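You operate a simulated robot arm through the tools that you are given. There is no shell and no other tool. Be economical: measure what you need, move in short steps, check, and stop when the job is done.

Carry out the task below with a simulated robot arm. There is one attempt and no reset: what you move stays moved.

JOB
Add purple lines to the white card with the green border.
Fine: free the clamp, cap the green pen, clamp the new pen, set the knob to lines, then draw. Where these are worked on the way, their far stop is far enough and under half their travel is too little: pen clamp.

It is judged by the outcome, as a careful person would: the job done as asked, and still so three seconds after it is handed in. It fails if anything else is knocked over, pushed out of place, dropped, spilled or broken. A push-on lid holds only when it is set on centred and level and pressed home; a screw cap is set on level and turned clockwise until tight.

ROBOT AND FRAMES
A 7-joint arm with a two-finger parallel gripper, fixed in place. Base frame: the origin is at the foot of the arm, x ahead of it, y to its left, z up. Readings come in m, rad, newtons and seconds.
With the tool pointing down near the work surface it reaches from about 0.1 to 0.32 m from the base axis. Its first joint turns from -2.007 to 2.007 rad. Payload 3.91 kg.
Tool frame: the origin (TCP) lies between the finger pads and is the grasp point; the fingertips stand 0.03 m ahead of it; z points along the fingers, y is the line along which they close. The gripper opens to 0.11 m. The fingers are 0.02 m wide and 0.01 m thick; the gripper's body (0.048 by 0.112 m) begins 0.055 m behind the TCP.
Orientation is that of the tool frame in the base frame, as a unit quaternion [w, x, y, z]. With the fingers straight down and closing along the base's y, the tool's x points along the base's -x, its y along +y and its z along -z.

CONTROLS
- The arm moves only by the tool apply_moves. Its argument "targets" is a list of rows, each an object of numbers (a shift or turn left out is 0, a gripper value left out holds the last): "x", "y", "z": the shift along the tool's x, y, z in units of 30 mm (1.0 is 30 mm); "ax", "ay", "az": the turn, a rotation vector about the tool's x, y, z in units of 6 degrees (1.0 is 6 degrees). In form: [{"x": .., "y": .., "z": .., "ax": .., "ay": .., "az": ..}, ...]. A call has 1 to 12 rows; each row shifts and turns the commanded pose from where the row before left it, along the tool's axes as they then stand. "fingers" is the gripper command, from -1 (shut) to 1 (fully open), values between in proportion, set as the call begins (left out, the last holds). A call with a number of a shift or a turn outside -1 to 1 is refused whole. Rows are played at 5 a second. More than 0.05 m and 0.15 rad between two rows, or a gripper value outside its range, and nothing of the call is played. A pose out of reach is approached as far as the arm can. The call stops where the force on the tool passes 40 N (or 10 N more than at its start, if that is more) or the arm is blocked; 0.2 s more then pass. Each finger travels about 0.108 m/s and halts on what it meets, pressing with about 28 N; the grip force reading is that of the motor and also rises with nothing between the fingers. The clock runs only during rows and for 0.2 s after the last one: add rows that do not move to give the fingers time. The reply holds the time, the measured pose of the TCP, the force on the tool along the base axes, the opening and the grip force, in the units named above and with some noise, with the torque about the TCP (base axes, N m) and any sound that the robot's microphone picked up.
- Cameras (640 x 400 px; columns grow to the right, rows downward): "scene" is fixed at [0.4002, 0.651, 1.6117]; the picture's right is [-0.37, 0.93, 0.00], its down [0.77, 0.31, -0.56] and it looks along [-0.52, -0.21, -0.83] (base axes); focal length 214 px, centre (320, 200). "wrist" rides on the gripper at [0.072, 0.017, -0.103] in the tool frame; the picture's right is [-0.23, 0.97, 0.00], its down [-0.76, -0.18, -0.62] and it looks along [-0.61, -0.14, 0.78] (tool axes); focal length 222 px, centre (320, 200). There is no depth. A picture from a camera that has moved, and an enlarged one, comes with that camera's place and axes in the base frame and with its lens.
- capture(camera): a new picture of that camera. It takes no simulated time.
- move_column(by): slides the trunk up (or, below 0, down) by that many m; the arm rides with it, the base frame stays. It gives what a move gives, with no picture.
- zoom(camera, box): a new picture of the part [left, top, right, bottom] of that camera's present view, enlarged. It takes no simulated time.
- sign_off(): hands the job in; it is judged then, once.

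Go step by step. Nothing tells you positions but the pictures and the camera data: compare them with the known pose of the tool, close in by small moves and look again before you grip or let go. The budget is 120 turns and 68 pictures, counting those below and the enlarged ones. Unless the task says otherwise, let go and move clear before handing in, and close with one line.

The tools are called after "Call:" as name(argument=value, ...) on one line, values as JSON. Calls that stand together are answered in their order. apply_moves: Moves the arm, as the interface text tells. Its arguments: {"type":"object","properties":{"targets":{"type":"array","items":{"type":"object","properties":{"x":{"type":"number"},"y":{"type":"number"},"z":{"type":"number"},"ax":{"type":"number"},"ay":{"type":"number"},"az":{"type":"number"}}}},"fingers":{"type":"number"}},"required":["targets"]} The other tools are called the same way: move_column (by) slides the trunk up or down; capture (camera) takes a picture; zoom (camera, box) takes an enlarged picture of a part of a camera's view; sign_off () hands the job in.

At the start:

```text
clock: 0.0
tcp_pos: [-0.0447, 0.3968, 1.2676]
orientation: [0.0, 0.0, 1.0, -0.001]
wrist_force: [0.4, 0.2, -0.5]
moment: [-0.01, 0.02, 0.04]
gripper_width: 0.1099
grip_force: 0.1
trunk travel left (down, up): [-0.9, 0.09]
```

scene: 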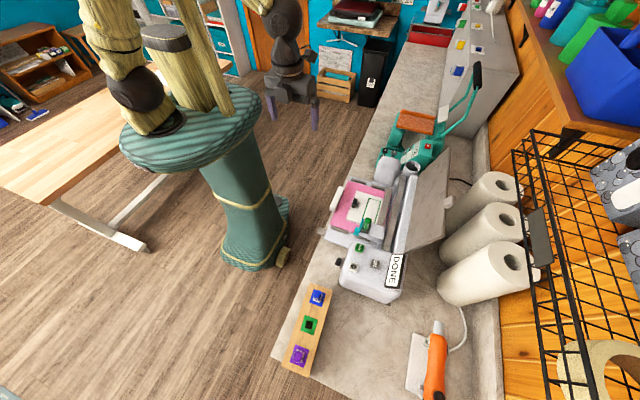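
wrist: 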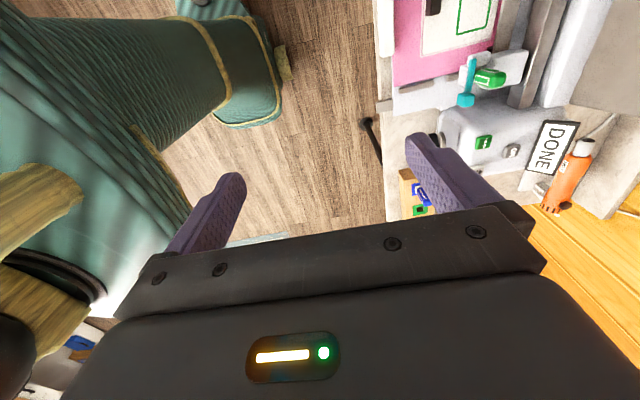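

I see a pen-plotter-like machine with a clamp, green pen, card and a tray of caps/pens on the counter. First I look closer.

Call:
zoom(camera="scene", box=[310, 160, 430, 310])

Call:
zoom(camera="scene", box=[260, 270, 460, 400])

Call:
zoom(camera="wrist", box=[370, 0, 610, 220])

```text
2.67 times, centred on (370, 235) of scene
camera zoom: at [0.4002, 0.651, 1.6117], right [-0.37, 0.93, 0.0], down [0.77, 0.31, -0.56], along [-0.52, -0.21, -0.83], focal length 572 px, centre (187, 107)
```

zoom: 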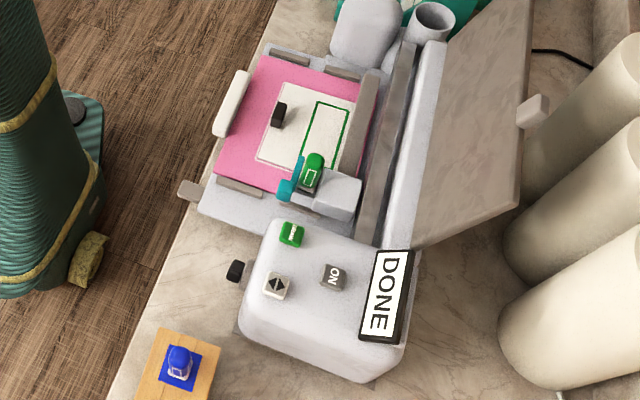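

```text
3.08 times, centred on (360, 335) of scene
camera zoom: at [0.4002, 0.651, 1.6117], right [-0.37, 0.93, 0.0], down [0.77, 0.31, -0.56], along [-0.52, -0.21, -0.83], focal length 660 px, centre (197, -215)
```

zoom: 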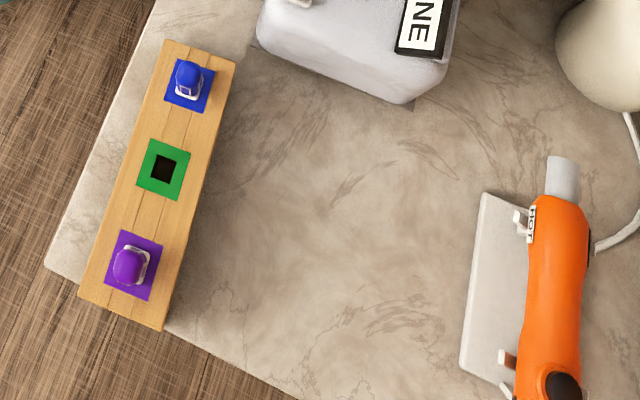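

```text
1.82 times, centred on (490, 110) of wrist
camera zoom: at [-0.1173, 0.4129, 1.3714], right [0.23, 0.97, 0.0], down [0.76, -0.18, 0.62], along [0.61, -0.14, -0.78], focal length 404 px, centre (11, 364)
```

zoom: 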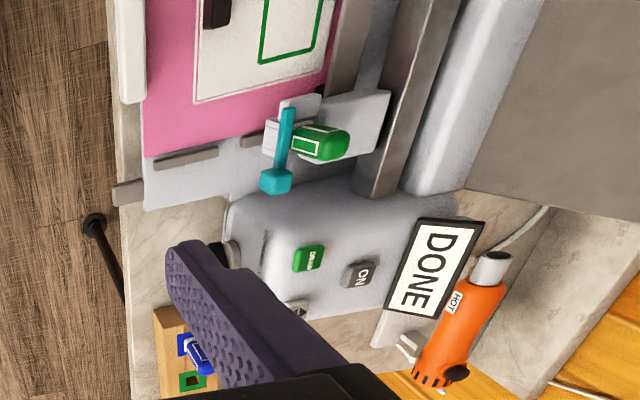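

The base axis is the teal column; the machine's green button computes to about (0.12, 0.67, 0.98) and the pen rack to about (0.3–0.45, 0.6, 0.9). I need more reach, so I lower the trunk some and look again.

Call:
move_column(by=-0.15)

Call:
capture(camera="scene")

Call:
capture(camera="wrist")

```text
clock: 1.8
tcp_pos: [-0.0444, 0.3962, 1.1186]
orientation: [0.0, -0.001, 1.0, -0.001]
wrist_force: [1.3, -0.4, -1.0]
moment: [0.0, 0.0, 0.02]
gripper_width: 0.1099
grip_force: 0.0
trunk travel left (down, up): [-0.75, 0.24]
```

```text
62 pictures are left
```

scene: 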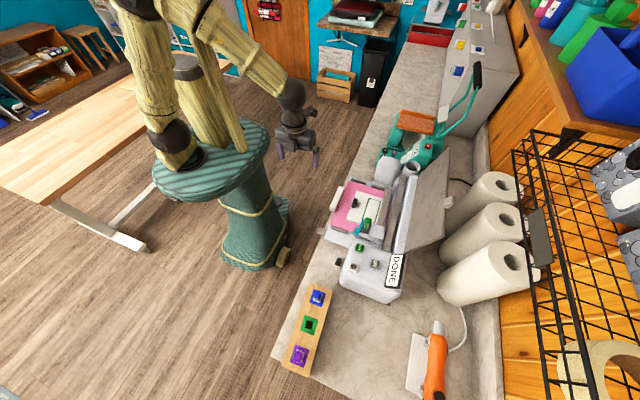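

```text
61 pictures are left
camera wrist: at [-0.1174, 0.4128, 1.2215], right [0.23, 0.97, 0.0], down [0.76, -0.18, 0.62], along [0.61, -0.14, -0.78], focal length 222 px, centre (320, 200)
```

wrist: 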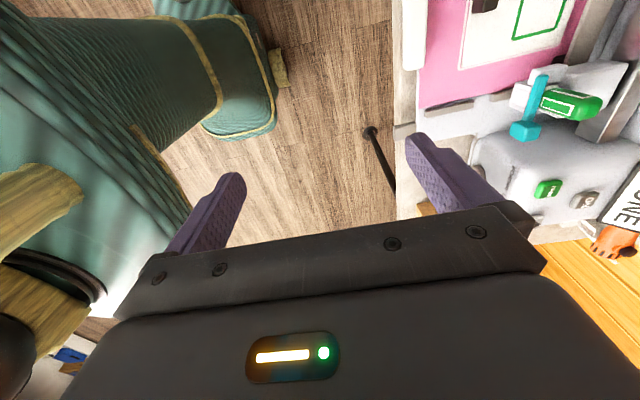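

The arm reaches further when lower. I move it over toward the machine to look with the wrist camera.

Call:
apply_moves(targets=[{"y": 1}, {"y": 1}, {"y": 1}, {"y": 1}, {"y": 1}, {"y": 1, "x": 1}, {"x": 1}])

Call:
capture(camera="wrist")

Call:
capture(camera="scene")

```text
clock: 3.4
tcp_pos: [-0.1046, 0.5755, 1.1186]
orientation: [0.0, 0.0, 1.0, 0.0]
wrist_force: [0.5, -0.5, 0.2]
moment: [0.02, 0.0, 0.02]
gripper_width: 0.1096
grip_force: 0.0
trunk travel left (down, up): [-0.75, 0.24]
```

```text
60 pictures are left
camera wrist: at [-0.1779, 0.593, 1.2209], right [0.23, 0.97, 0.0], down [0.76, -0.18, 0.62], along [0.61, -0.14, -0.78], focal length 222 px, centre (320, 200)
```

wrist: 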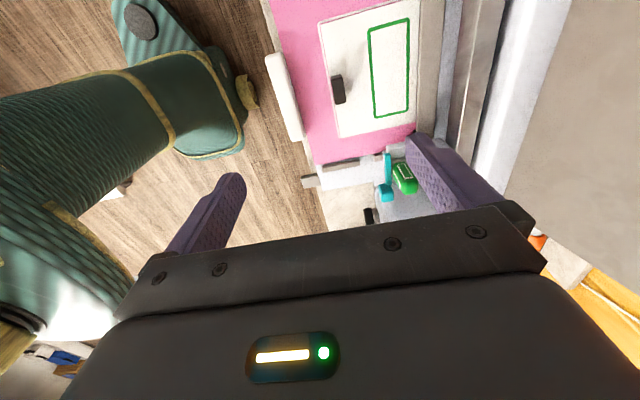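

```text
59 pictures are left
```

scene: 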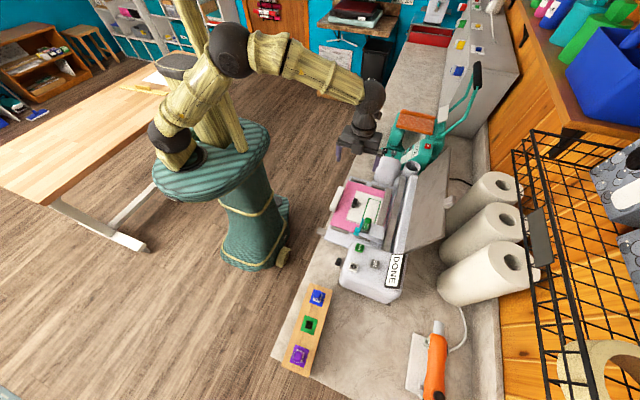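

Reach is fine here. I zoom on the carriage and knob area.

Call:
zoom(camera="wrist", box=[290, 120, 450, 220])

Call:
zoom(camera="scene", box=[330, 205, 410, 255])

Call:
zoom(camera="scene", box=[325, 235, 415, 310])

```text
4.00 times, centred on (370, 170) of wrist
camera zoom: at [-0.1779, 0.593, 1.2209], right [0.23, 0.97, 0.0], down [0.76, -0.18, 0.62], along [0.61, -0.14, -0.78], focal length 888 px, centre (120, 320)
```

zoom: 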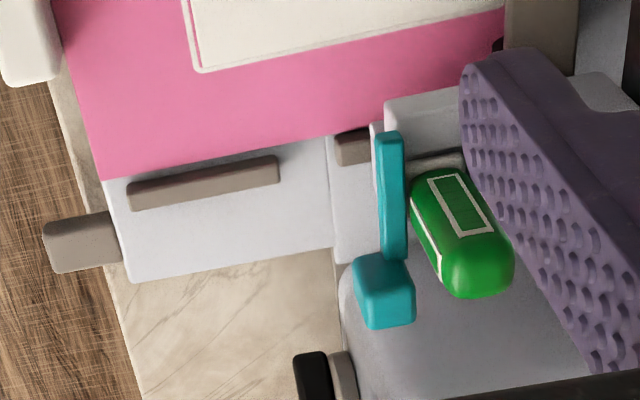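

```text
8.00 times, centred on (370, 230) of scene
camera zoom: at [0.4002, 0.651, 1.6117], right [-0.37, 0.93, 0.0], down [0.77, 0.31, -0.56], along [-0.52, -0.21, -0.83], focal length 1716 px, centre (-80, -40)
```

zoom: 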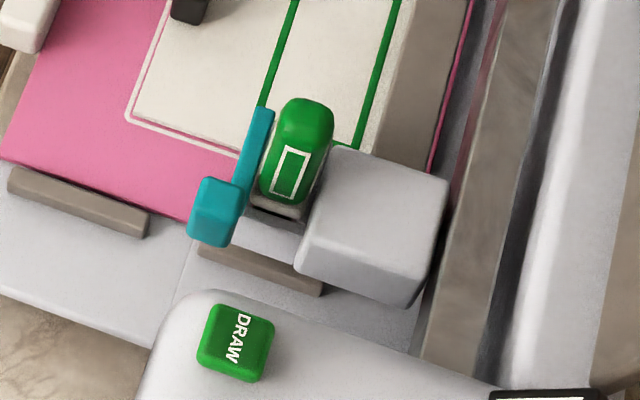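

```text
5.33 times, centred on (370, 272) of scene
camera zoom: at [0.4002, 0.651, 1.6117], right [-0.37, 0.93, 0.0], down [0.77, 0.31, -0.56], along [-0.52, -0.21, -0.83], focal length 1144 px, centre (53, -187)
```

zoom: 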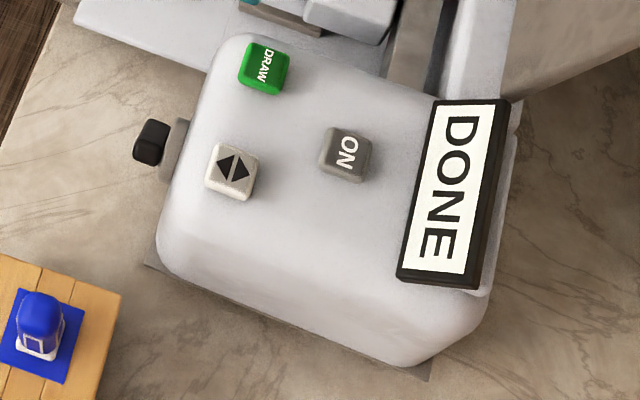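

Machine decoded: DRAW and ON buttons on top, arrow button, a black knob on the front face (~0.156, 0.621, 0.878), pen at ~(0.02, 0.67), teal lever beside it. I retreat a little and turn the wrist to look from the front.

Call:
apply_moves(targets=[{"y": -1, "x": -1}, {"y": -1, "x": -1}, {"y": -1, "x": -1}, {"x": -1}, {"x": -1}])

Call:
apply_moves(targets=[{"az": -1}, {"az": -1}, {"az": -1}, {"az": -1}, {"az": -1}, {"az": -1}, {"az": -1}, {"az": -1}, {"az": -1}, {"az": -1}, {"az": -1}, {"az": -1}])

Call:
apply_moves(targets=[{"az": -1}, {"az": -1}, {"az": -1}])

Call:
capture(camera="wrist")

```text
clock: 4.5
tcp_pos: [0.0468, 0.4854, 1.1196]
orientation: [0.0, 0.0, 1.0, 0.0]
wrist_force: [0.3, 0.0, -0.5]
moment: [0.0, 0.02, -0.03]
gripper_width: 0.11
grip_force: 0.1
trunk travel left (down, up): [-0.75, 0.24]
```

```text
clock: 7.2
tcp_pos: [0.0458, 0.4866, 1.1179]
orientation: [0.001, -0.589, 0.808, 0.0]
wrist_force: [-0.1, -0.1, 0.6]
moment: [0.01, 0.04, 0.0]
gripper_width: 0.1101
grip_force: 0.1
trunk travel left (down, up): [-0.75, 0.24]
```

```text
clock: 8.0
tcp_pos: [0.0462, 0.4862, 1.119]
orientation: [0.0, 0.708, -0.706, 0.0]
wrist_force: [0.8, 0.1, 0.5]
moment: [-0.01, -0.04, 0.01]
gripper_width: 0.11
grip_force: 0.0
trunk travel left (down, up): [-0.75, 0.24]
```

```text
55 pictures are left
camera wrist: at [0.0285, 0.4136, 1.2214], right [-0.97, 0.23, 0.0], down [0.18, 0.76, 0.62], along [0.14, 0.61, -0.78], focal length 222 px, centre (320, 200)
```

wrist: 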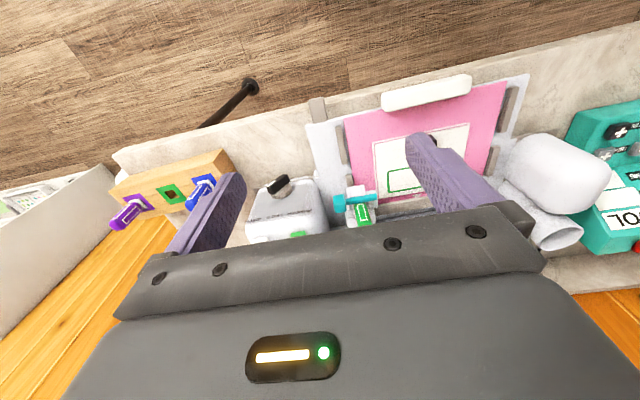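

The wrist image is upside-down from here but shows everything. Zooming on knob face and clamp.

Call:
zoom(camera="wrist", box=[240, 160, 340, 240])

Call:
zoom(camera="wrist", box=[320, 170, 400, 230])

```text
5.00 times, centred on (290, 200) of wrist
camera zoom: at [0.0285, 0.4136, 1.2214], right [-0.97, 0.23, 0.0], down [0.18, 0.76, 0.62], along [0.14, 0.61, -0.78], focal length 1111 px, centre (470, 200)
```

zoom: 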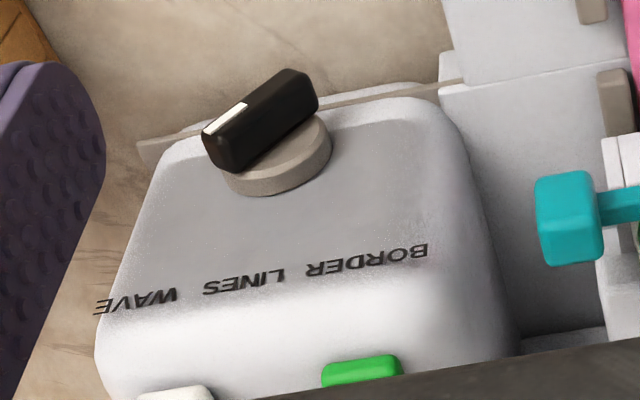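

```text
6.67 times, centred on (360, 200) of wrist
camera zoom: at [0.0285, 0.4136, 1.2214], right [-0.97, 0.23, 0.0], down [0.18, 0.76, 0.62], along [0.14, 0.61, -0.78], focal length 1481 px, centre (53, 200)
```

zoom: 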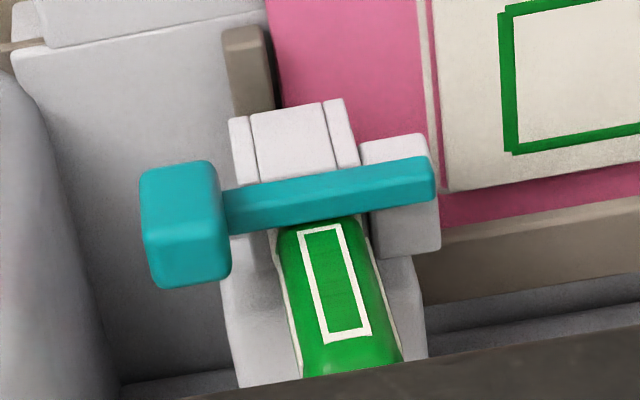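

Labels on the front read BORDER – LINES – WAVE from −x to +x. I tilt and lower the wrist for a flatter frontal view of knob and clamp.

Call:
apply_moves(targets=[{"z": 1, "y": -1}, {"z": 1, "y": -1}, {"z": 1}, {"ay": -1}, {"ay": -1}, {"ay": -1}, {"ay": -1}, {"ay": -1}])

Call:
capture(camera="wrist")

```text
clock: 9.8
tcp_pos: [0.1052, 0.4867, 1.0283]
orientation: [0.184, -0.682, 0.683, 0.183]
wrist_force: [0.6, 0.0, 0.0]
moment: [0.0, 0.04, 0.0]
gripper_width: 0.11
grip_force: 0.0
trunk travel left (down, up): [-0.75, 0.24]
```

```text
52 pictures are left
camera wrist: at [0.0878, 0.3716, 1.0813], right [-0.97, 0.2, 0.11], down [0.18, 0.35, 0.92], along [0.14, 0.92, -0.37], focal length 222 px, centre (320, 200)
```

wrist: 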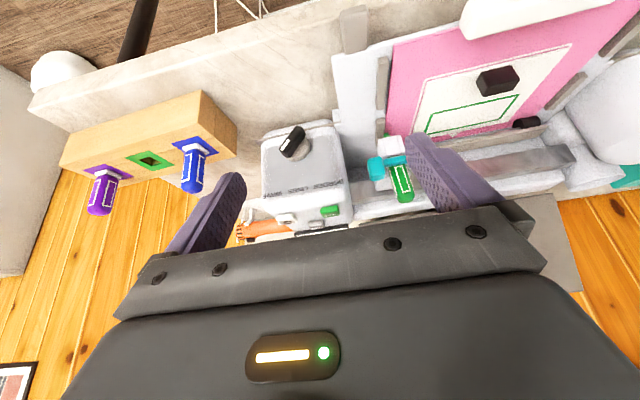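

Call:
zoom(camera="wrist", box=[250, 115, 350, 215])

Call:
zoom(camera="wrist", box=[350, 130, 430, 210])

Call:
zoom(camera="wrist", box=[60, 120, 240, 220])

```text
4.00 times, centred on (300, 165) of wrist
camera zoom: at [0.0878, 0.3716, 1.0813], right [-0.97, 0.2, 0.11], down [0.18, 0.35, 0.92], along [0.14, 0.92, -0.37], focal length 888 px, centre (400, 340)
```

zoom: 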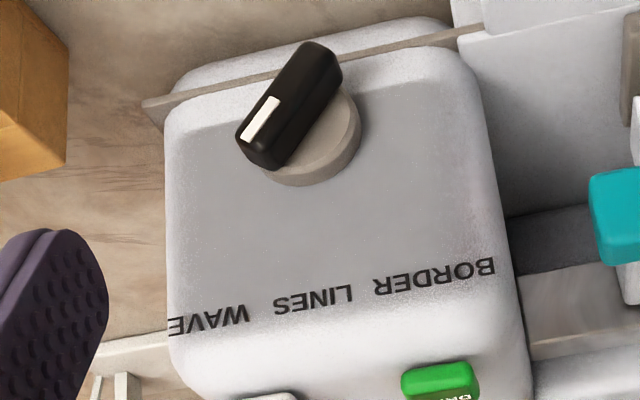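

```text
5.00 times, centred on (390, 170) of wrist
camera zoom: at [0.0878, 0.3716, 1.0813], right [-0.97, 0.2, 0.11], down [0.18, 0.35, 0.92], along [0.14, 0.92, -0.37], focal length 1111 px, centre (-30, 350)
```

zoom: 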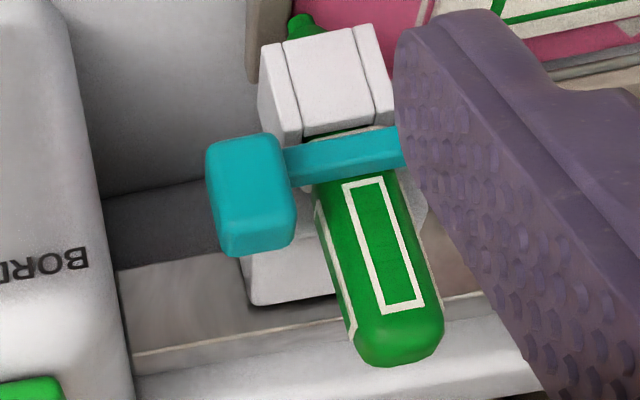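

```text
3.56 times, centred on (150, 170) of wrist
camera zoom: at [0.0878, 0.3716, 1.0813], right [-0.97, 0.2, 0.11], down [0.18, 0.35, 0.92], along [0.14, 0.92, -0.37], focal length 790 px, centre (924, 307)
```

zoom: 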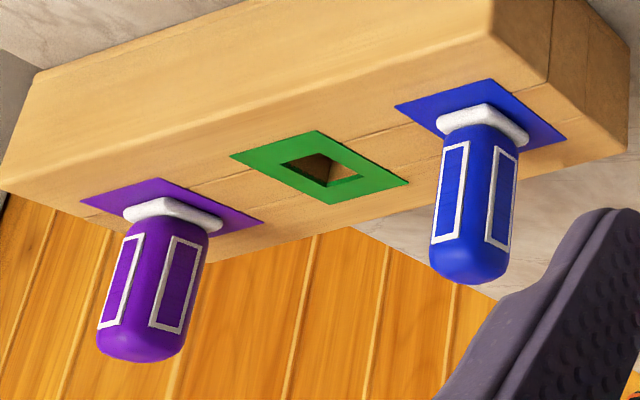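

Knob points at WAVE (~40° toward +x); LINES is straight up. I shift to view the clamp closely and unobstructed.

Call:
apply_moves(targets=[{"y": 1}, {"y": 1}, {"y": 0.5, "x": -0.9, "z": 0.5}, {"x": -0.85, "z": 0.5}])

Call:
zoom(camera="wrist", box=[240, 90, 400, 210])

```text
clock: 10.8
tcp_pos: [0.0308, 0.5469, 1.0276]
orientation: [-0.183, 0.684, -0.682, -0.184]
wrist_force: [0.5, 1.0, 0.4]
moment: [0.0, 0.01, 0.0]
gripper_width: 0.1099
grip_force: 0.0
trunk travel left (down, up): [-0.75, 0.24]
```

```text
3.33 times, centred on (320, 150) of wrist
camera zoom: at [0.0135, 0.4322, 1.0816], right [-0.97, 0.2, 0.11], down [0.18, 0.35, 0.92], along [0.14, 0.92, -0.37], focal length 740 px, centre (320, 367)
```

zoom: 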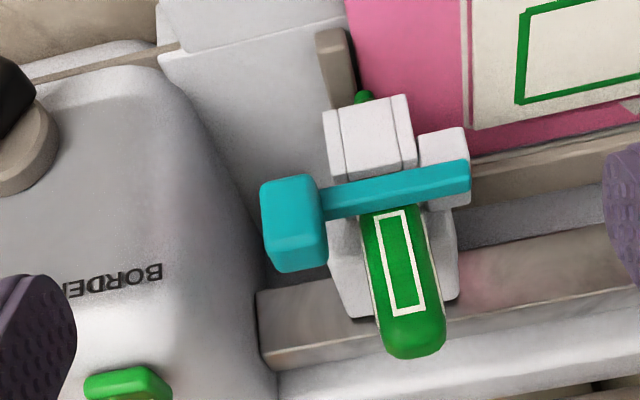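

The lever is a bar on a post at its −x end, with a peg knob at (~0.05, 0.647, 0.943); likely swings. I level the tool and turn it another 90° so the camera looks from +x, to grip the knob along y.

Call:
apply_moves(targets=[{"ay": 1, "z": -1}, {"ay": 1}, {"ay": 1}, {"ay": 1}, {"ay": 1}, {"az": -1}, {"az": -1}, {"az": -1}, {"az": -1}, {"az": -1}, {"az": -1}, {"az": -1}])

Call:
apply_moves(targets=[{"az": -1}, {"az": -1}, {"az": -1}, {"az": -1}, {"az": -1}, {"az": -1}, {"az": -1}, {"az": -1}], fingers=-0.27)

Call:
capture(camera="wrist")

```text
clock: 13.3
tcp_pos: [0.0301, 0.5322, 1.0545]
orientation: [0.0, 0.914, -0.406, 0.0]
wrist_force: [0.7, 0.5, -0.1]
moment: [-0.03, 0.01, 0.01]
gripper_width: 0.1103
grip_force: 0.0
trunk travel left (down, up): [-0.75, 0.24]
```

```text
clock: 15.2
tcp_pos: [0.0313, 0.5311, 1.0547]
orientation: [0.0, 1.0, 0.001, 0.0]
wrist_force: [0.4, 0.1, 0.0]
moment: [-0.01, 0.01, -0.02]
gripper_width: 0.0401
grip_force: 0.0
trunk travel left (down, up): [-0.75, 0.24]
```

```text
47 pictures are left
camera wrist: at [0.1026, 0.5147, 1.1575], right [-0.22, -0.97, 0.0], down [-0.76, 0.18, 0.62], along [-0.61, 0.14, -0.78], focal length 222 px, centre (320, 200)
```

wrist: 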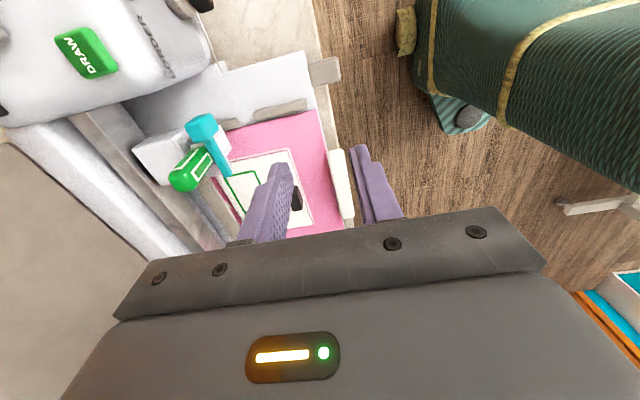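

Tool now faces from +x. I move above the lever knob, staying higher than it, and look.

Call:
apply_moves(targets=[{"y": -1}, {"y": -1}, {"y": -1}, {"y": -0.87, "x": 0.7}, {"z": 1}, {"z": 0.3}])

Call:
zoom(camera="wrist", box=[200, 60, 440, 230])

Call:
zoom(camera="scene", box=[330, 190, 410, 270])

```text
clock: 16.6
tcp_pos: [0.051, 0.6482, 1.0159]
orientation: [0.001, 1.0, 0.0, 0.0]
wrist_force: [1.1, -0.7, -0.2]
moment: [-0.01, 0.02, -0.04]
gripper_width: 0.0403
grip_force: 0.1
trunk travel left (down, up): [-0.75, 0.24]
```

```text
2.35 times, centred on (320, 145) of wrist
camera zoom: at [0.1234, 0.6309, 1.1187], right [-0.23, -0.97, 0.0], down [-0.76, 0.18, 0.62], along [-0.61, 0.14, -0.78], focal length 523 px, centre (320, 329)
```

zoom: 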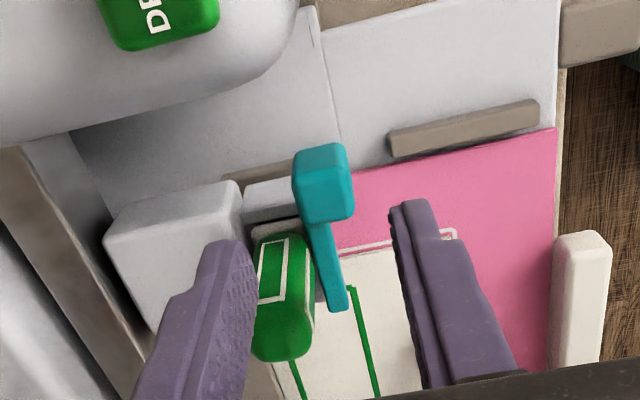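

```text
5.00 times, centred on (370, 230) of scene
camera zoom: at [0.4002, 0.651, 1.6117], right [-0.37, 0.93, 0.0], down [0.77, 0.31, -0.56], along [-0.52, -0.21, -0.83], focal length 1072 px, centre (70, 50)
```

zoom: 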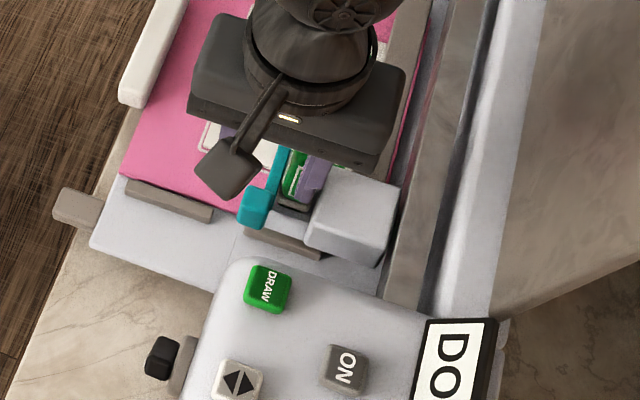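

The knob is at about (0.056, 0.645); the +y gap to the carriage block is tight, so I narrow the opening, centre, and descend.

Call:
apply_moves(targets=[{"y": 0.1, "x": 0.13}, {"z": 0.4}, {"z": 0.4}, {"z": 0.4}], fingers=-0.42)

Call:
zoom(camera="wrist", box=[200, 60, 440, 230])

```text
clock: 17.6
tcp_pos: [0.0562, 0.6454, 0.979]
orientation: [0.0, 1.0, 0.001, 0.001]
wrist_force: [0.5, -0.3, 0.9]
moment: [-0.01, 0.0, 0.0]
gripper_width: 0.0319
grip_force: 0.0
trunk travel left (down, up): [-0.75, 0.24]
```

```text
2.35 times, centred on (320, 145) of wrist
camera zoom: at [0.1272, 0.6281, 1.0823], right [-0.23, -0.97, 0.0], down [-0.76, 0.18, 0.62], along [-0.61, 0.14, -0.78], focal length 523 px, centre (320, 329)
```

zoom: 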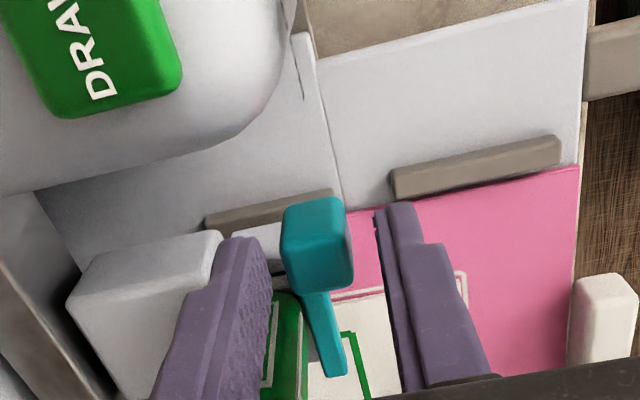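

The knob is between the fingers. I lower 12 mm more and test pulling it toward −y.

Call:
apply_moves(targets=[{"z": 0.4}, {"y": 0.2}, {"y": 0.2}, {"y": 0.2}])

Call:
zoom(camera="wrist", box=[200, 60, 440, 230])

```text
clock: 18.6
tcp_pos: [0.0551, 0.6274, 0.9686]
orientation: [0.0, 1.0, 0.0, 0.0]
wrist_force: [-0.1, 0.6, -0.2]
moment: [-0.01, -0.02, -0.02]
gripper_width: 0.0319
grip_force: 0.0
trunk travel left (down, up): [-0.75, 0.24]
```

```text
2.35 times, centred on (320, 145) of wrist
camera zoom: at [0.1271, 0.6102, 1.0707], right [-0.23, -0.97, 0.0], down [-0.76, 0.18, 0.62], along [-0.61, 0.14, -0.78], focal length 523 px, centre (320, 329)
```

zoom: 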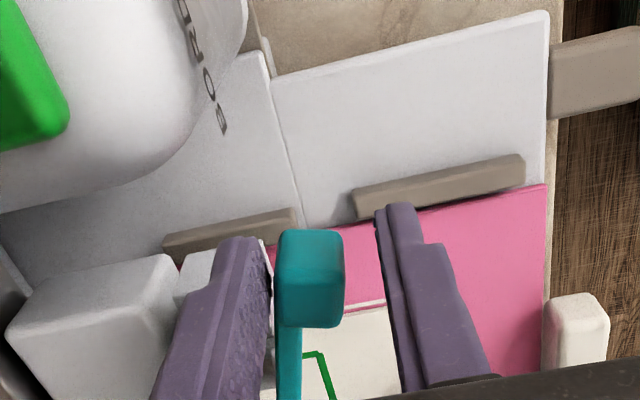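

The lever swings freely about its −x post. I follow the arc, turning with it.

Call:
apply_moves(targets=[{"az": 1, "x": -0.1}, {"az": 1, "y": 0.1}, {"az": 1, "y": 0.1}, {"az": 1, "y": 0.22}, {"az": 1, "y": 0.22}, {"az": 1, "y": 0.22}, {"az": 1, "y": 0.22}])

Call:
capture(camera="wrist")

```text
clock: 20.1
tcp_pos: [0.0402, 0.5985, 0.9674]
orientation: [0.0, 0.933, -0.359, 0.001]
wrist_force: [0.6, 0.3, -0.8]
moment: [0.03, 0.04, -0.01]
gripper_width: 0.0318
grip_force: 0.1
trunk travel left (down, up): [-0.75, 0.24]
```

```text
42 pictures are left
camera wrist: at [0.0812, 0.5361, 1.0707], right [-0.82, -0.57, 0.0], down [-0.45, 0.64, 0.62], along [-0.36, 0.51, -0.78], focal length 222 px, centre (320, 200)
```

wrist: 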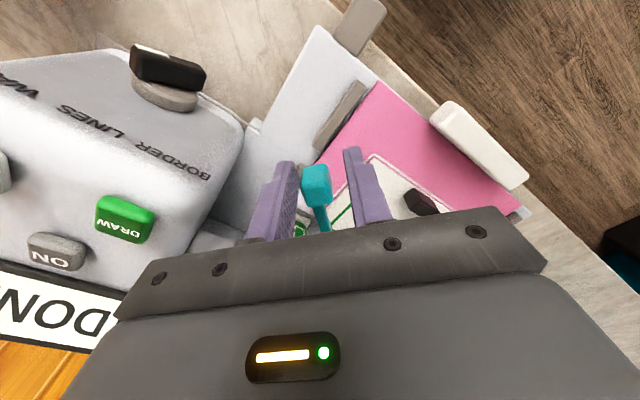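

Still following. Continue toward its far stop.

Call:
apply_moves(targets=[{"az": 1, "y": 0.22, "x": -0.1}, {"az": 1, "y": 0.22, "x": -0.1}, {"az": 1, "y": 0.22}, {"az": 1, "y": 0.22}, {"az": 1, "y": 0.22}, {"az": 1, "y": 0.22}, {"az": 1, "y": 0.22}])

Call:
capture(camera="wrist")

```text
clock: 21.8
tcp_pos: [-0.004, 0.5793, 0.968]
orientation: [0.0, 0.743, -0.669, 0.0]
wrist_force: [-0.4, 0.0, 0.0]
moment: [0.02, 0.0, 0.01]
gripper_width: 0.0321
grip_force: 0.0
trunk travel left (down, up): [-0.75, 0.24]
```

```text
41 pictures are left
camera wrist: at [-0.0141, 0.5055, 1.0706], right [-0.99, 0.13, 0.0], down [0.1, 0.78, 0.62], along [0.08, 0.62, -0.78], focal length 222 px, centre (320, 200)
```

wrist: 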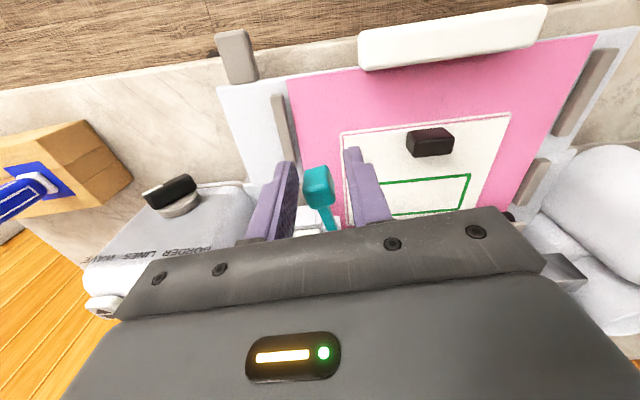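

Lever at ~86°. I push a bit further to find the stop.

Call:
apply_moves(targets=[{"az": 1, "y": 0.22}, {"az": 1, "y": 0.22}, {"az": 1, "y": 0.22}, {"az": 1, "y": 0.22}])

Call:
capture(camera="wrist")

```text
clock: 22.8
tcp_pos: [-0.0292, 0.5814, 0.9687]
orientation: [-0.001, -0.587, 0.81, 0.0]
wrist_force: [-1.3, 0.9, -0.6]
moment: [0.0, -0.01, -0.02]
gripper_width: 0.032
grip_force: 0.0
trunk travel left (down, up): [-0.75, 0.24]
```

```text
40 pictures are left
camera wrist: at [-0.0694, 0.517, 1.0703], right [-0.86, 0.52, 0.0], down [0.4, 0.67, 0.62], along [0.32, 0.53, -0.78], focal length 222 px, centre (320, 200)
```

wrist: 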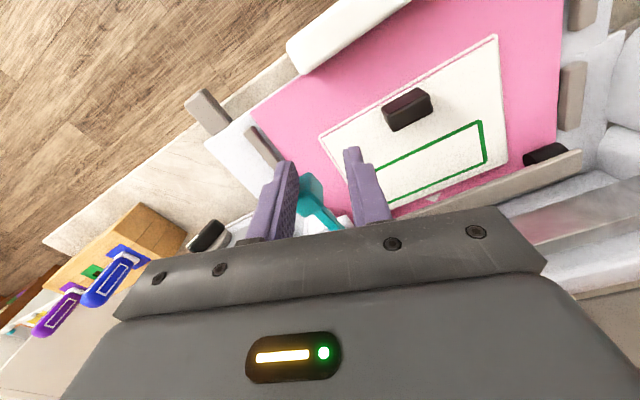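

Call:
apply_moves(targets=[{"y": 0.2}, {"y": 0.2}])

Call:
zoom(camera="wrist", box=[220, 120, 420, 250])

```text
clock: 23.4
tcp_pos: [-0.0414, 0.5821, 0.9673]
orientation: [0.0, -0.588, 0.809, 0.0]
wrist_force: [-1.3, -3.6, -0.6]
moment: [-0.08, 0.0, -0.07]
gripper_width: 0.0321
grip_force: 0.1
trunk travel left (down, up): [-0.75, 0.24]
```

```text
3.08 times, centred on (320, 185) of wrist
camera zoom: at [-0.0812, 0.5199, 1.0703], right [-0.86, 0.52, 0.0], down [0.4, 0.67, 0.62], along [0.32, 0.53, -0.78], focal length 684 px, centre (320, 246)
```

zoom: 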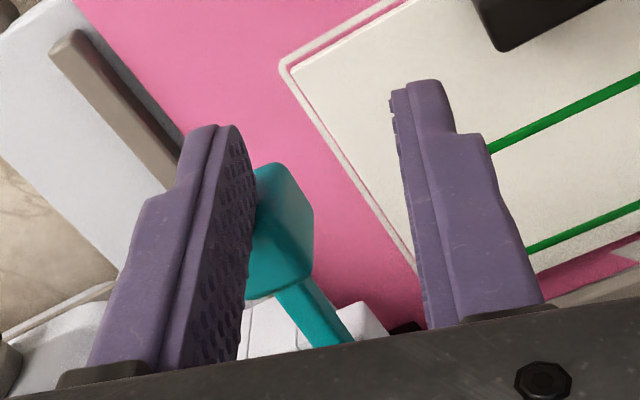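

Call:
apply_moves(targets=[{"y": 0.15}, {"y": 0.15}, {"y": 0.1}])

Call:
zoom(camera="wrist", box=[220, 120, 420, 250])

```text
clock: 24.1
tcp_pos: [-0.0534, 0.5879, 0.966]
orientation: [-0.001, -0.588, 0.809, 0.0]
wrist_force: [-2.1, -3.4, -2.0]
moment: [-0.13, 0.08, -0.07]
gripper_width: 0.0316
grip_force: 0.0
trunk travel left (down, up): [-0.75, 0.24]
```

```text
3.08 times, centred on (320, 185) of wrist
camera zoom: at [-0.0922, 0.5236, 1.0703], right [-0.86, 0.52, 0.0], down [0.4, 0.67, 0.62], along [0.32, 0.53, -0.78], focal length 684 px, centre (320, 246)
```

zoom: 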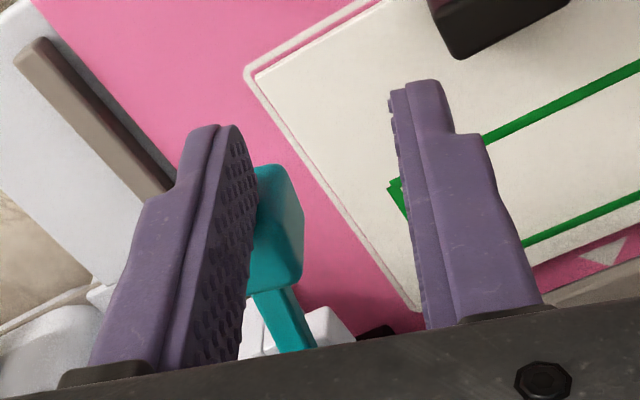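

Call:
apply_moves(targets=[{"y": 0.2, "az": 1}, {"y": 0.2, "az": 1}, {"y": 0.2}])

Call:
zoom(camera="wrist", box=[220, 120, 420, 250])

```text
clock: 24.9
tcp_pos: [-0.07, 0.5947, 0.9673]
orientation: [0.0, -0.5, 0.866, 0.0]
wrist_force: [-0.2, 0.0, -0.9]
moment: [0.0, -0.02, 0.0]
gripper_width: 0.0318
grip_force: 0.0
trunk travel left (down, up): [-0.75, 0.24]
```

```text
3.08 times, centred on (320, 185) of wrist
camera zoom: at [-0.1206, 0.541, 1.0708], right [-0.73, 0.68, 0.0], down [0.53, 0.57, 0.62], along [0.43, 0.46, -0.78], focal length 684 px, centre (320, 246)
```

zoom: 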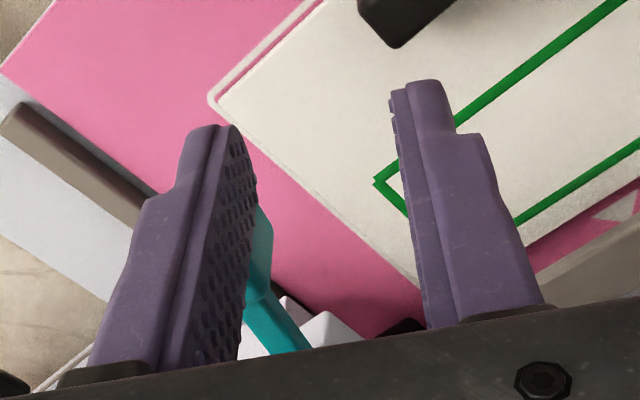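

The lever is swung well beyond 90°, clear of the pen. I rise clear and look.

Call:
apply_moves(targets=[{"z": -0.5}, {"z": -1}, {"z": -1}, {"z": -0.5}])

Call:
zoom(camera="scene", box=[320, 180, 420, 260])

Call:
zoom(camera="wrist", box=[220, 120, 420, 250])

```text
clock: 25.9
tcp_pos: [-0.0692, 0.5945, 1.0597]
orientation: [0.0, -0.5, 0.866, 0.001]
wrist_force: [0.1, 0.1, -0.2]
moment: [0.02, -0.01, -0.02]
gripper_width: 0.0317
grip_force: 0.0
trunk travel left (down, up): [-0.75, 0.24]
```

```text
5.00 times, centred on (370, 220) of scene
camera zoom: at [0.4002, 0.651, 1.6117], right [-0.37, 0.93, 0.0], down [0.77, 0.31, -0.56], along [-0.52, -0.21, -0.83], focal length 1072 px, centre (70, 100)
```

zoom: 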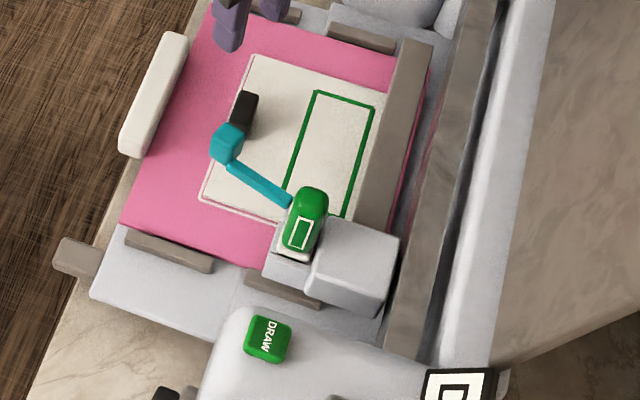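

```text
3.08 times, centred on (320, 185) of wrist
camera zoom: at [-0.1206, 0.5404, 1.162], right [-0.73, 0.68, 0.0], down [0.53, 0.57, 0.62], along [0.43, 0.46, -0.78], focal length 684 px, centre (320, 246)
```

zoom: 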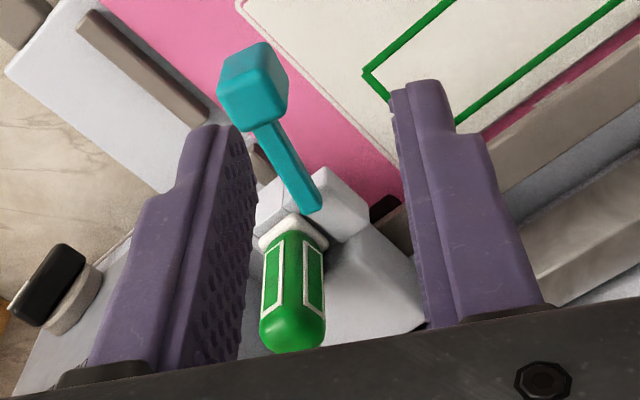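

Clamp is open; pen top is at about (0.016, 0.670, 0.978). I turn so the fingers close along x and hover above the pen.

Call:
apply_moves(targets=[{"az": -1}, {"az": -1}, {"az": -1}, {"az": -1}, {"az": -1}, {"y": -1}, {"y": -1}, {"y": -0.83}, {"x": -1}, {"x": -1}, {"x": -0.45}], fingers=0)

Call:
zoom(camera="wrist", box=[220, 100, 420, 230])

Call:
zoom(camera="scene", box=[320, 180, 420, 260])

```text
clock: 28.4
tcp_pos: [0.0165, 0.6682, 1.0562]
orientation: [0.001, 0.708, -0.706, -0.001]
wrist_force: [0.3, -0.7, -0.5]
moment: [0.01, -0.03, -0.03]
gripper_width: 0.0549
grip_force: 0.1
trunk travel left (down, up): [-0.75, 0.24]
```

```text
3.08 times, centred on (320, 165) of wrist
camera zoom: at [-0.0017, 0.5961, 1.1605], right [-0.97, 0.23, 0.0], down [0.18, 0.76, 0.62], along [0.14, 0.61, -0.78], focal length 684 px, centre (320, 308)
```

zoom: 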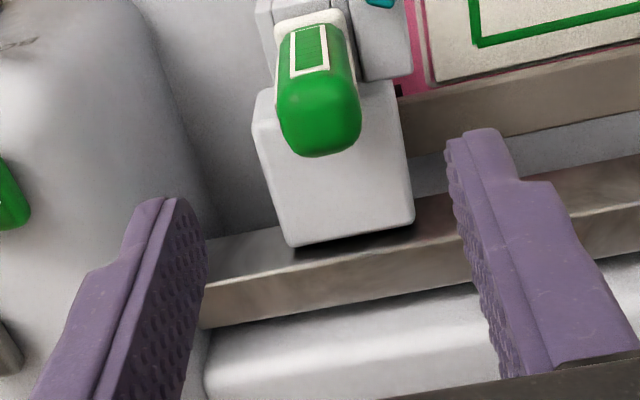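

```text
5.00 times, centred on (370, 220) of scene
camera zoom: at [0.4002, 0.651, 1.6117], right [-0.37, 0.93, 0.0], down [0.77, 0.31, -0.56], along [-0.52, -0.21, -0.83], focal length 1072 px, centre (70, 100)
```

zoom: 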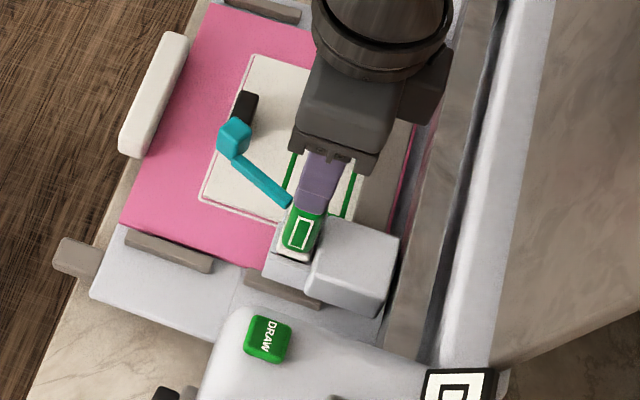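

Centred over the pen. Descend, then grip.

Call:
apply_moves(targets=[{"z": 0.8, "x": -0.05}, {"z": 0.9}, {"z": 0.85}])

Call:
zoom(camera="wrist", box=[220, 100, 420, 230])

```text
clock: 29.1
tcp_pos: [0.0158, 0.6705, 0.9794]
orientation: [0.0, 0.707, -0.707, 0.0]
wrist_force: [-0.9, -0.1, -0.3]
moment: [0.01, 0.01, -0.02]
gripper_width: 0.0547
grip_force: 0.0
trunk travel left (down, up): [-0.75, 0.24]
```

```text
3.08 times, centred on (320, 165) of wrist
camera zoom: at [-0.0016, 0.5978, 1.0834], right [-0.97, 0.23, 0.0], down [0.18, 0.76, 0.62], along [0.14, 0.61, -0.78], focal length 684 px, centre (320, 308)
```

zoom: 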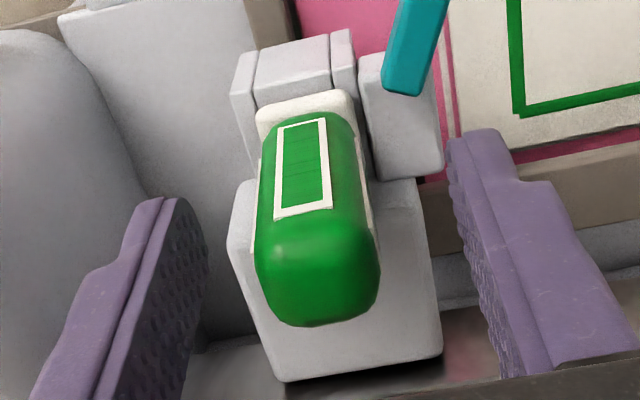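

Well centred; close the grip.

Call:
apply_moves(targets=[{}, {}, {}], fingers=-1)

Call:
apply_moves(targets=[{"z": -0.4}, {"z": -0.6}, {"z": -0.8}, {"z": -1}, {"z": -1}])

Call:
capture(camera="wrist")

Call:
zoom(camera="scene", box=[320, 180, 420, 260])

```text
clock: 29.9
tcp_pos: [0.0158, 0.6702, 0.98]
orientation: [0.0, -0.707, 0.707, 0.0]
wrist_force: [3.1, -0.8, 0.5]
moment: [0.02, -0.16, -0.01]
gripper_width: 0.0218
grip_force: 27.5
trunk travel left (down, up): [-0.75, 0.24]
```

```text
clock: 31.1
tcp_pos: [0.0148, 0.6705, 1.096]
orientation: [-0.001, 0.708, -0.707, 0.0]
wrist_force: [-0.4, 1.0, -0.2]
moment: [-0.01, 0.02, 0.02]
gripper_width: 0.0219
grip_force: 28.3
trunk travel left (down, up): [-0.75, 0.24]
```

```text
31 pictures are left
camera wrist: at [-0.0023, 0.5978, 1.1988], right [-0.97, 0.23, 0.0], down [0.18, 0.76, 0.62], along [0.14, 0.61, -0.78], focal length 222 px, centre (320, 200)
```

wrist: 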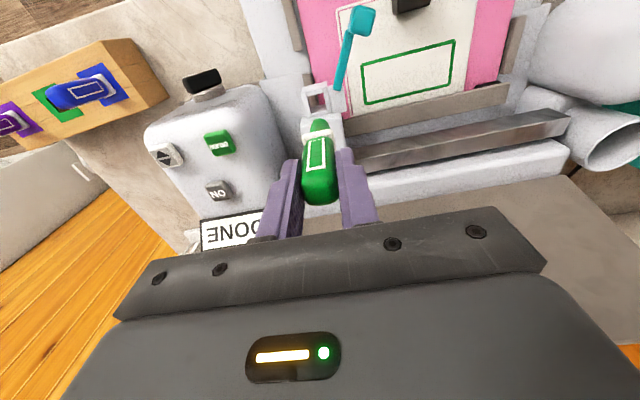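

```text
5.00 times, centred on (370, 220) of scene
camera zoom: at [0.4002, 0.651, 1.6117], right [-0.37, 0.93, 0.0], down [0.77, 0.31, -0.56], along [-0.52, -0.21, -0.83], focal length 1072 px, centre (70, 100)
```

zoom: 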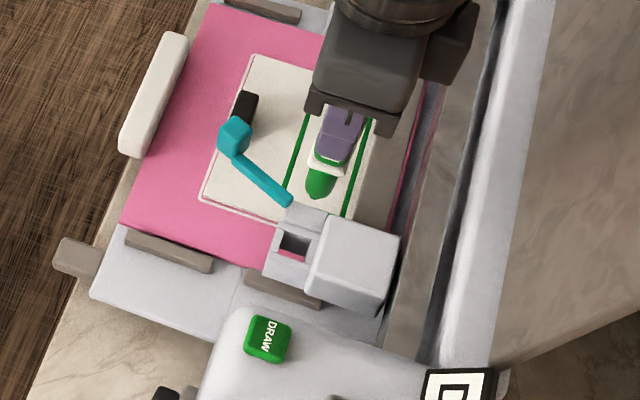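

Green pen is out. The green rack hole is at about (0.365, 0.602, 0.88). I carry the pen there at a safe height.

Call:
apply_moves(targets=[{"x": 1}, {"x": 1}, {"x": 0.3, "y": -0.7}, {"y": -1}, {"y": -1}, {"y": -1}, {"y": -1}, {"y": -1}, {"y": -1}, {"y": -1}, {"y": -1}, {"y": -1}])

Call:
apply_moves(targets=[{"y": -1}, {"y": -0.7}])

Call:
capture(camera="wrist")

Call:
zoom(camera="scene", box=[250, 240, 370, 400])

```text
clock: 33.8
tcp_pos: [0.3077, 0.6015, 1.0939]
orientation: [0.0, -0.707, 0.707, 0.0]
wrist_force: [0.0, 0.5, 0.4]
moment: [0.01, 0.0, -0.01]
gripper_width: 0.0221
grip_force: 27.1
trunk travel left (down, up): [-0.75, 0.24]
```

```text
clock: 34.4
tcp_pos: [0.3574, 0.6027, 1.095]
orientation: [0.0, 0.707, -0.707, -0.001]
wrist_force: [1.2, 0.1, -0.5]
moment: [0.0, -0.01, 0.03]
gripper_width: 0.0222
grip_force: 27.8
trunk travel left (down, up): [-0.75, 0.24]
```

```text
29 pictures are left
camera wrist: at [0.3405, 0.5293, 1.1975], right [-0.97, 0.23, 0.0], down [0.18, 0.76, 0.62], along [0.14, 0.61, -0.78], focal length 222 px, centre (320, 200)
```

wrist: 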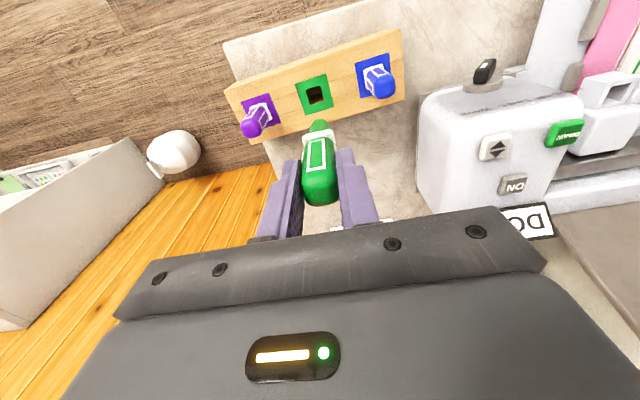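

```text
2.50 times, centred on (310, 320) of scene
camera zoom: at [0.4002, 0.651, 1.6117], right [-0.37, 0.93, 0.0], down [0.77, 0.31, -0.56], along [-0.52, -0.21, -0.83], focal length 536 px, centre (345, -100)
```

zoom: 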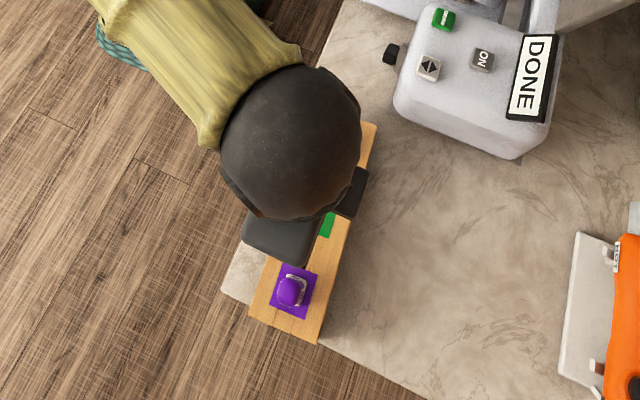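

Hole near (0.362, 0.602). I zoom to align orientation and centre before lowering.

Call:
zoom(camera="wrist", box=[220, 25, 420, 150])

```text
3.20 times, centred on (320, 88) of wrist
camera zoom: at [0.3405, 0.5293, 1.1975], right [-0.97, 0.23, 0.0], down [0.18, 0.76, 0.62], along [0.14, 0.61, -0.78], focal length 711 px, centre (320, 560)
```

zoom: 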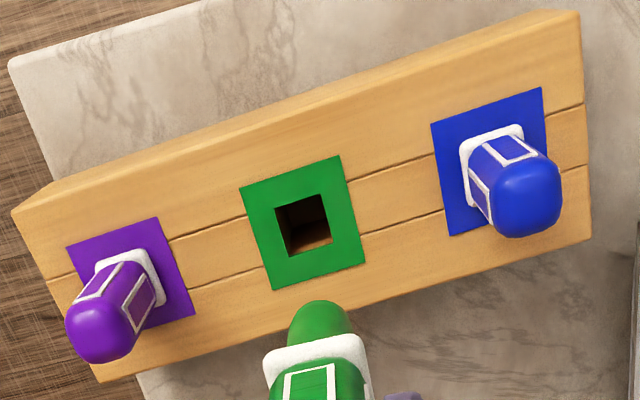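

Hole centre ≈ (0.363, 0.602), rack yaw ≈ +2.7°. Align and lower partway.

Call:
apply_moves(targets=[{"y": -0.19}, {"az": -0.45}, {"z": 1}, {"z": 1}, {"z": 0.6}])

Call:
zoom(camera="wrist", box=[220, 75, 420, 200])

Call:
zoom(camera="scene", box=[270, 280, 350, 380])

```text
clock: 35.5
tcp_pos: [0.3639, 0.602, 1.0165]
orientation: [0.0, 0.723, -0.691, 0.001]
wrist_force: [0.6, -0.5, -0.1]
moment: [-0.01, 0.0, 0.03]
gripper_width: 0.0219
grip_force: 27.8
trunk travel left (down, up): [-0.75, 0.24]
```

```text
3.20 times, centred on (320, 138) of wrist
camera zoom: at [0.3498, 0.5286, 1.1195], right [-0.98, 0.18, 0.0], down [0.14, 0.77, 0.62], along [0.11, 0.61, -0.78], focal length 711 px, centre (320, 400)
```

zoom: 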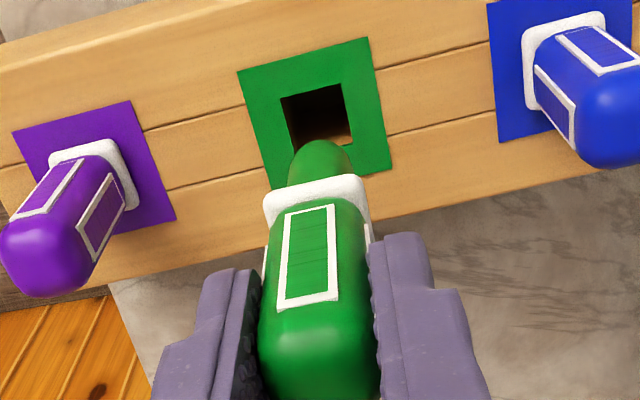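

```text
4.00 times, centred on (310, 330) of scene
camera zoom: at [0.4002, 0.651, 1.6117], right [-0.37, 0.93, 0.0], down [0.77, 0.31, -0.56], along [-0.52, -0.21, -0.83], focal length 858 px, centre (360, -320)
```

zoom: 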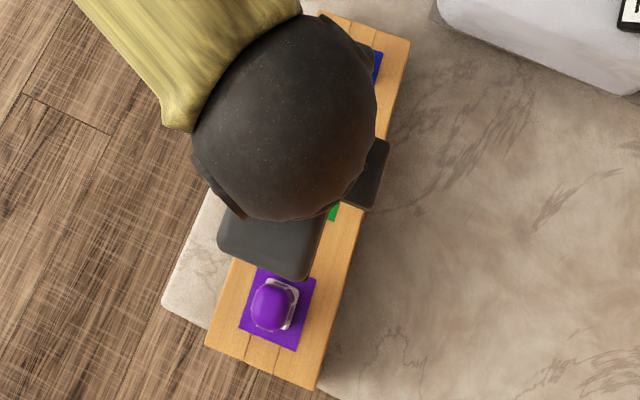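

Alignment looks right laterally. Lower a little more and check the nib over the hole.

Call:
apply_moves(targets=[{"z": 0.4}, {"z": 0.4}])

Call:
zoom(camera="wrist", box=[260, 95, 380, 170])

```text
clock: 36.1
tcp_pos: [0.3641, 0.6014, 0.9933]
orientation: [0.0, 0.724, -0.69, 0.0]
wrist_force: [0.5, -0.4, 0.2]
moment: [0.0, -0.02, 0.02]
gripper_width: 0.0221
grip_force: 28.3
trunk travel left (down, up): [-0.75, 0.24]
```

```text
5.33 times, centred on (320, 132) of wrist
camera zoom: at [0.3496, 0.5282, 1.0956], right [-0.98, 0.18, 0.0], down [0.14, 0.77, 0.62], along [0.11, 0.61, -0.78], focal length 1185 px, centre (320, 560)
```

zoom: 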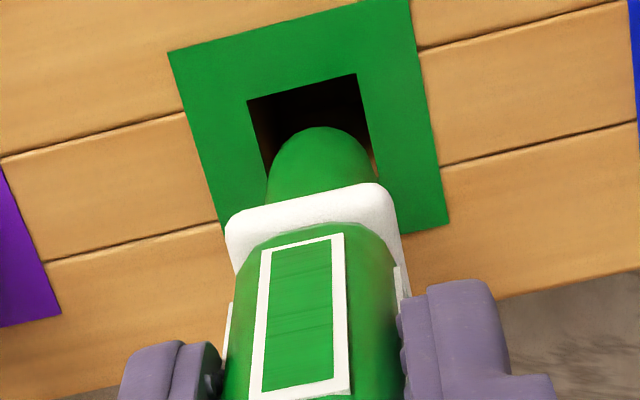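

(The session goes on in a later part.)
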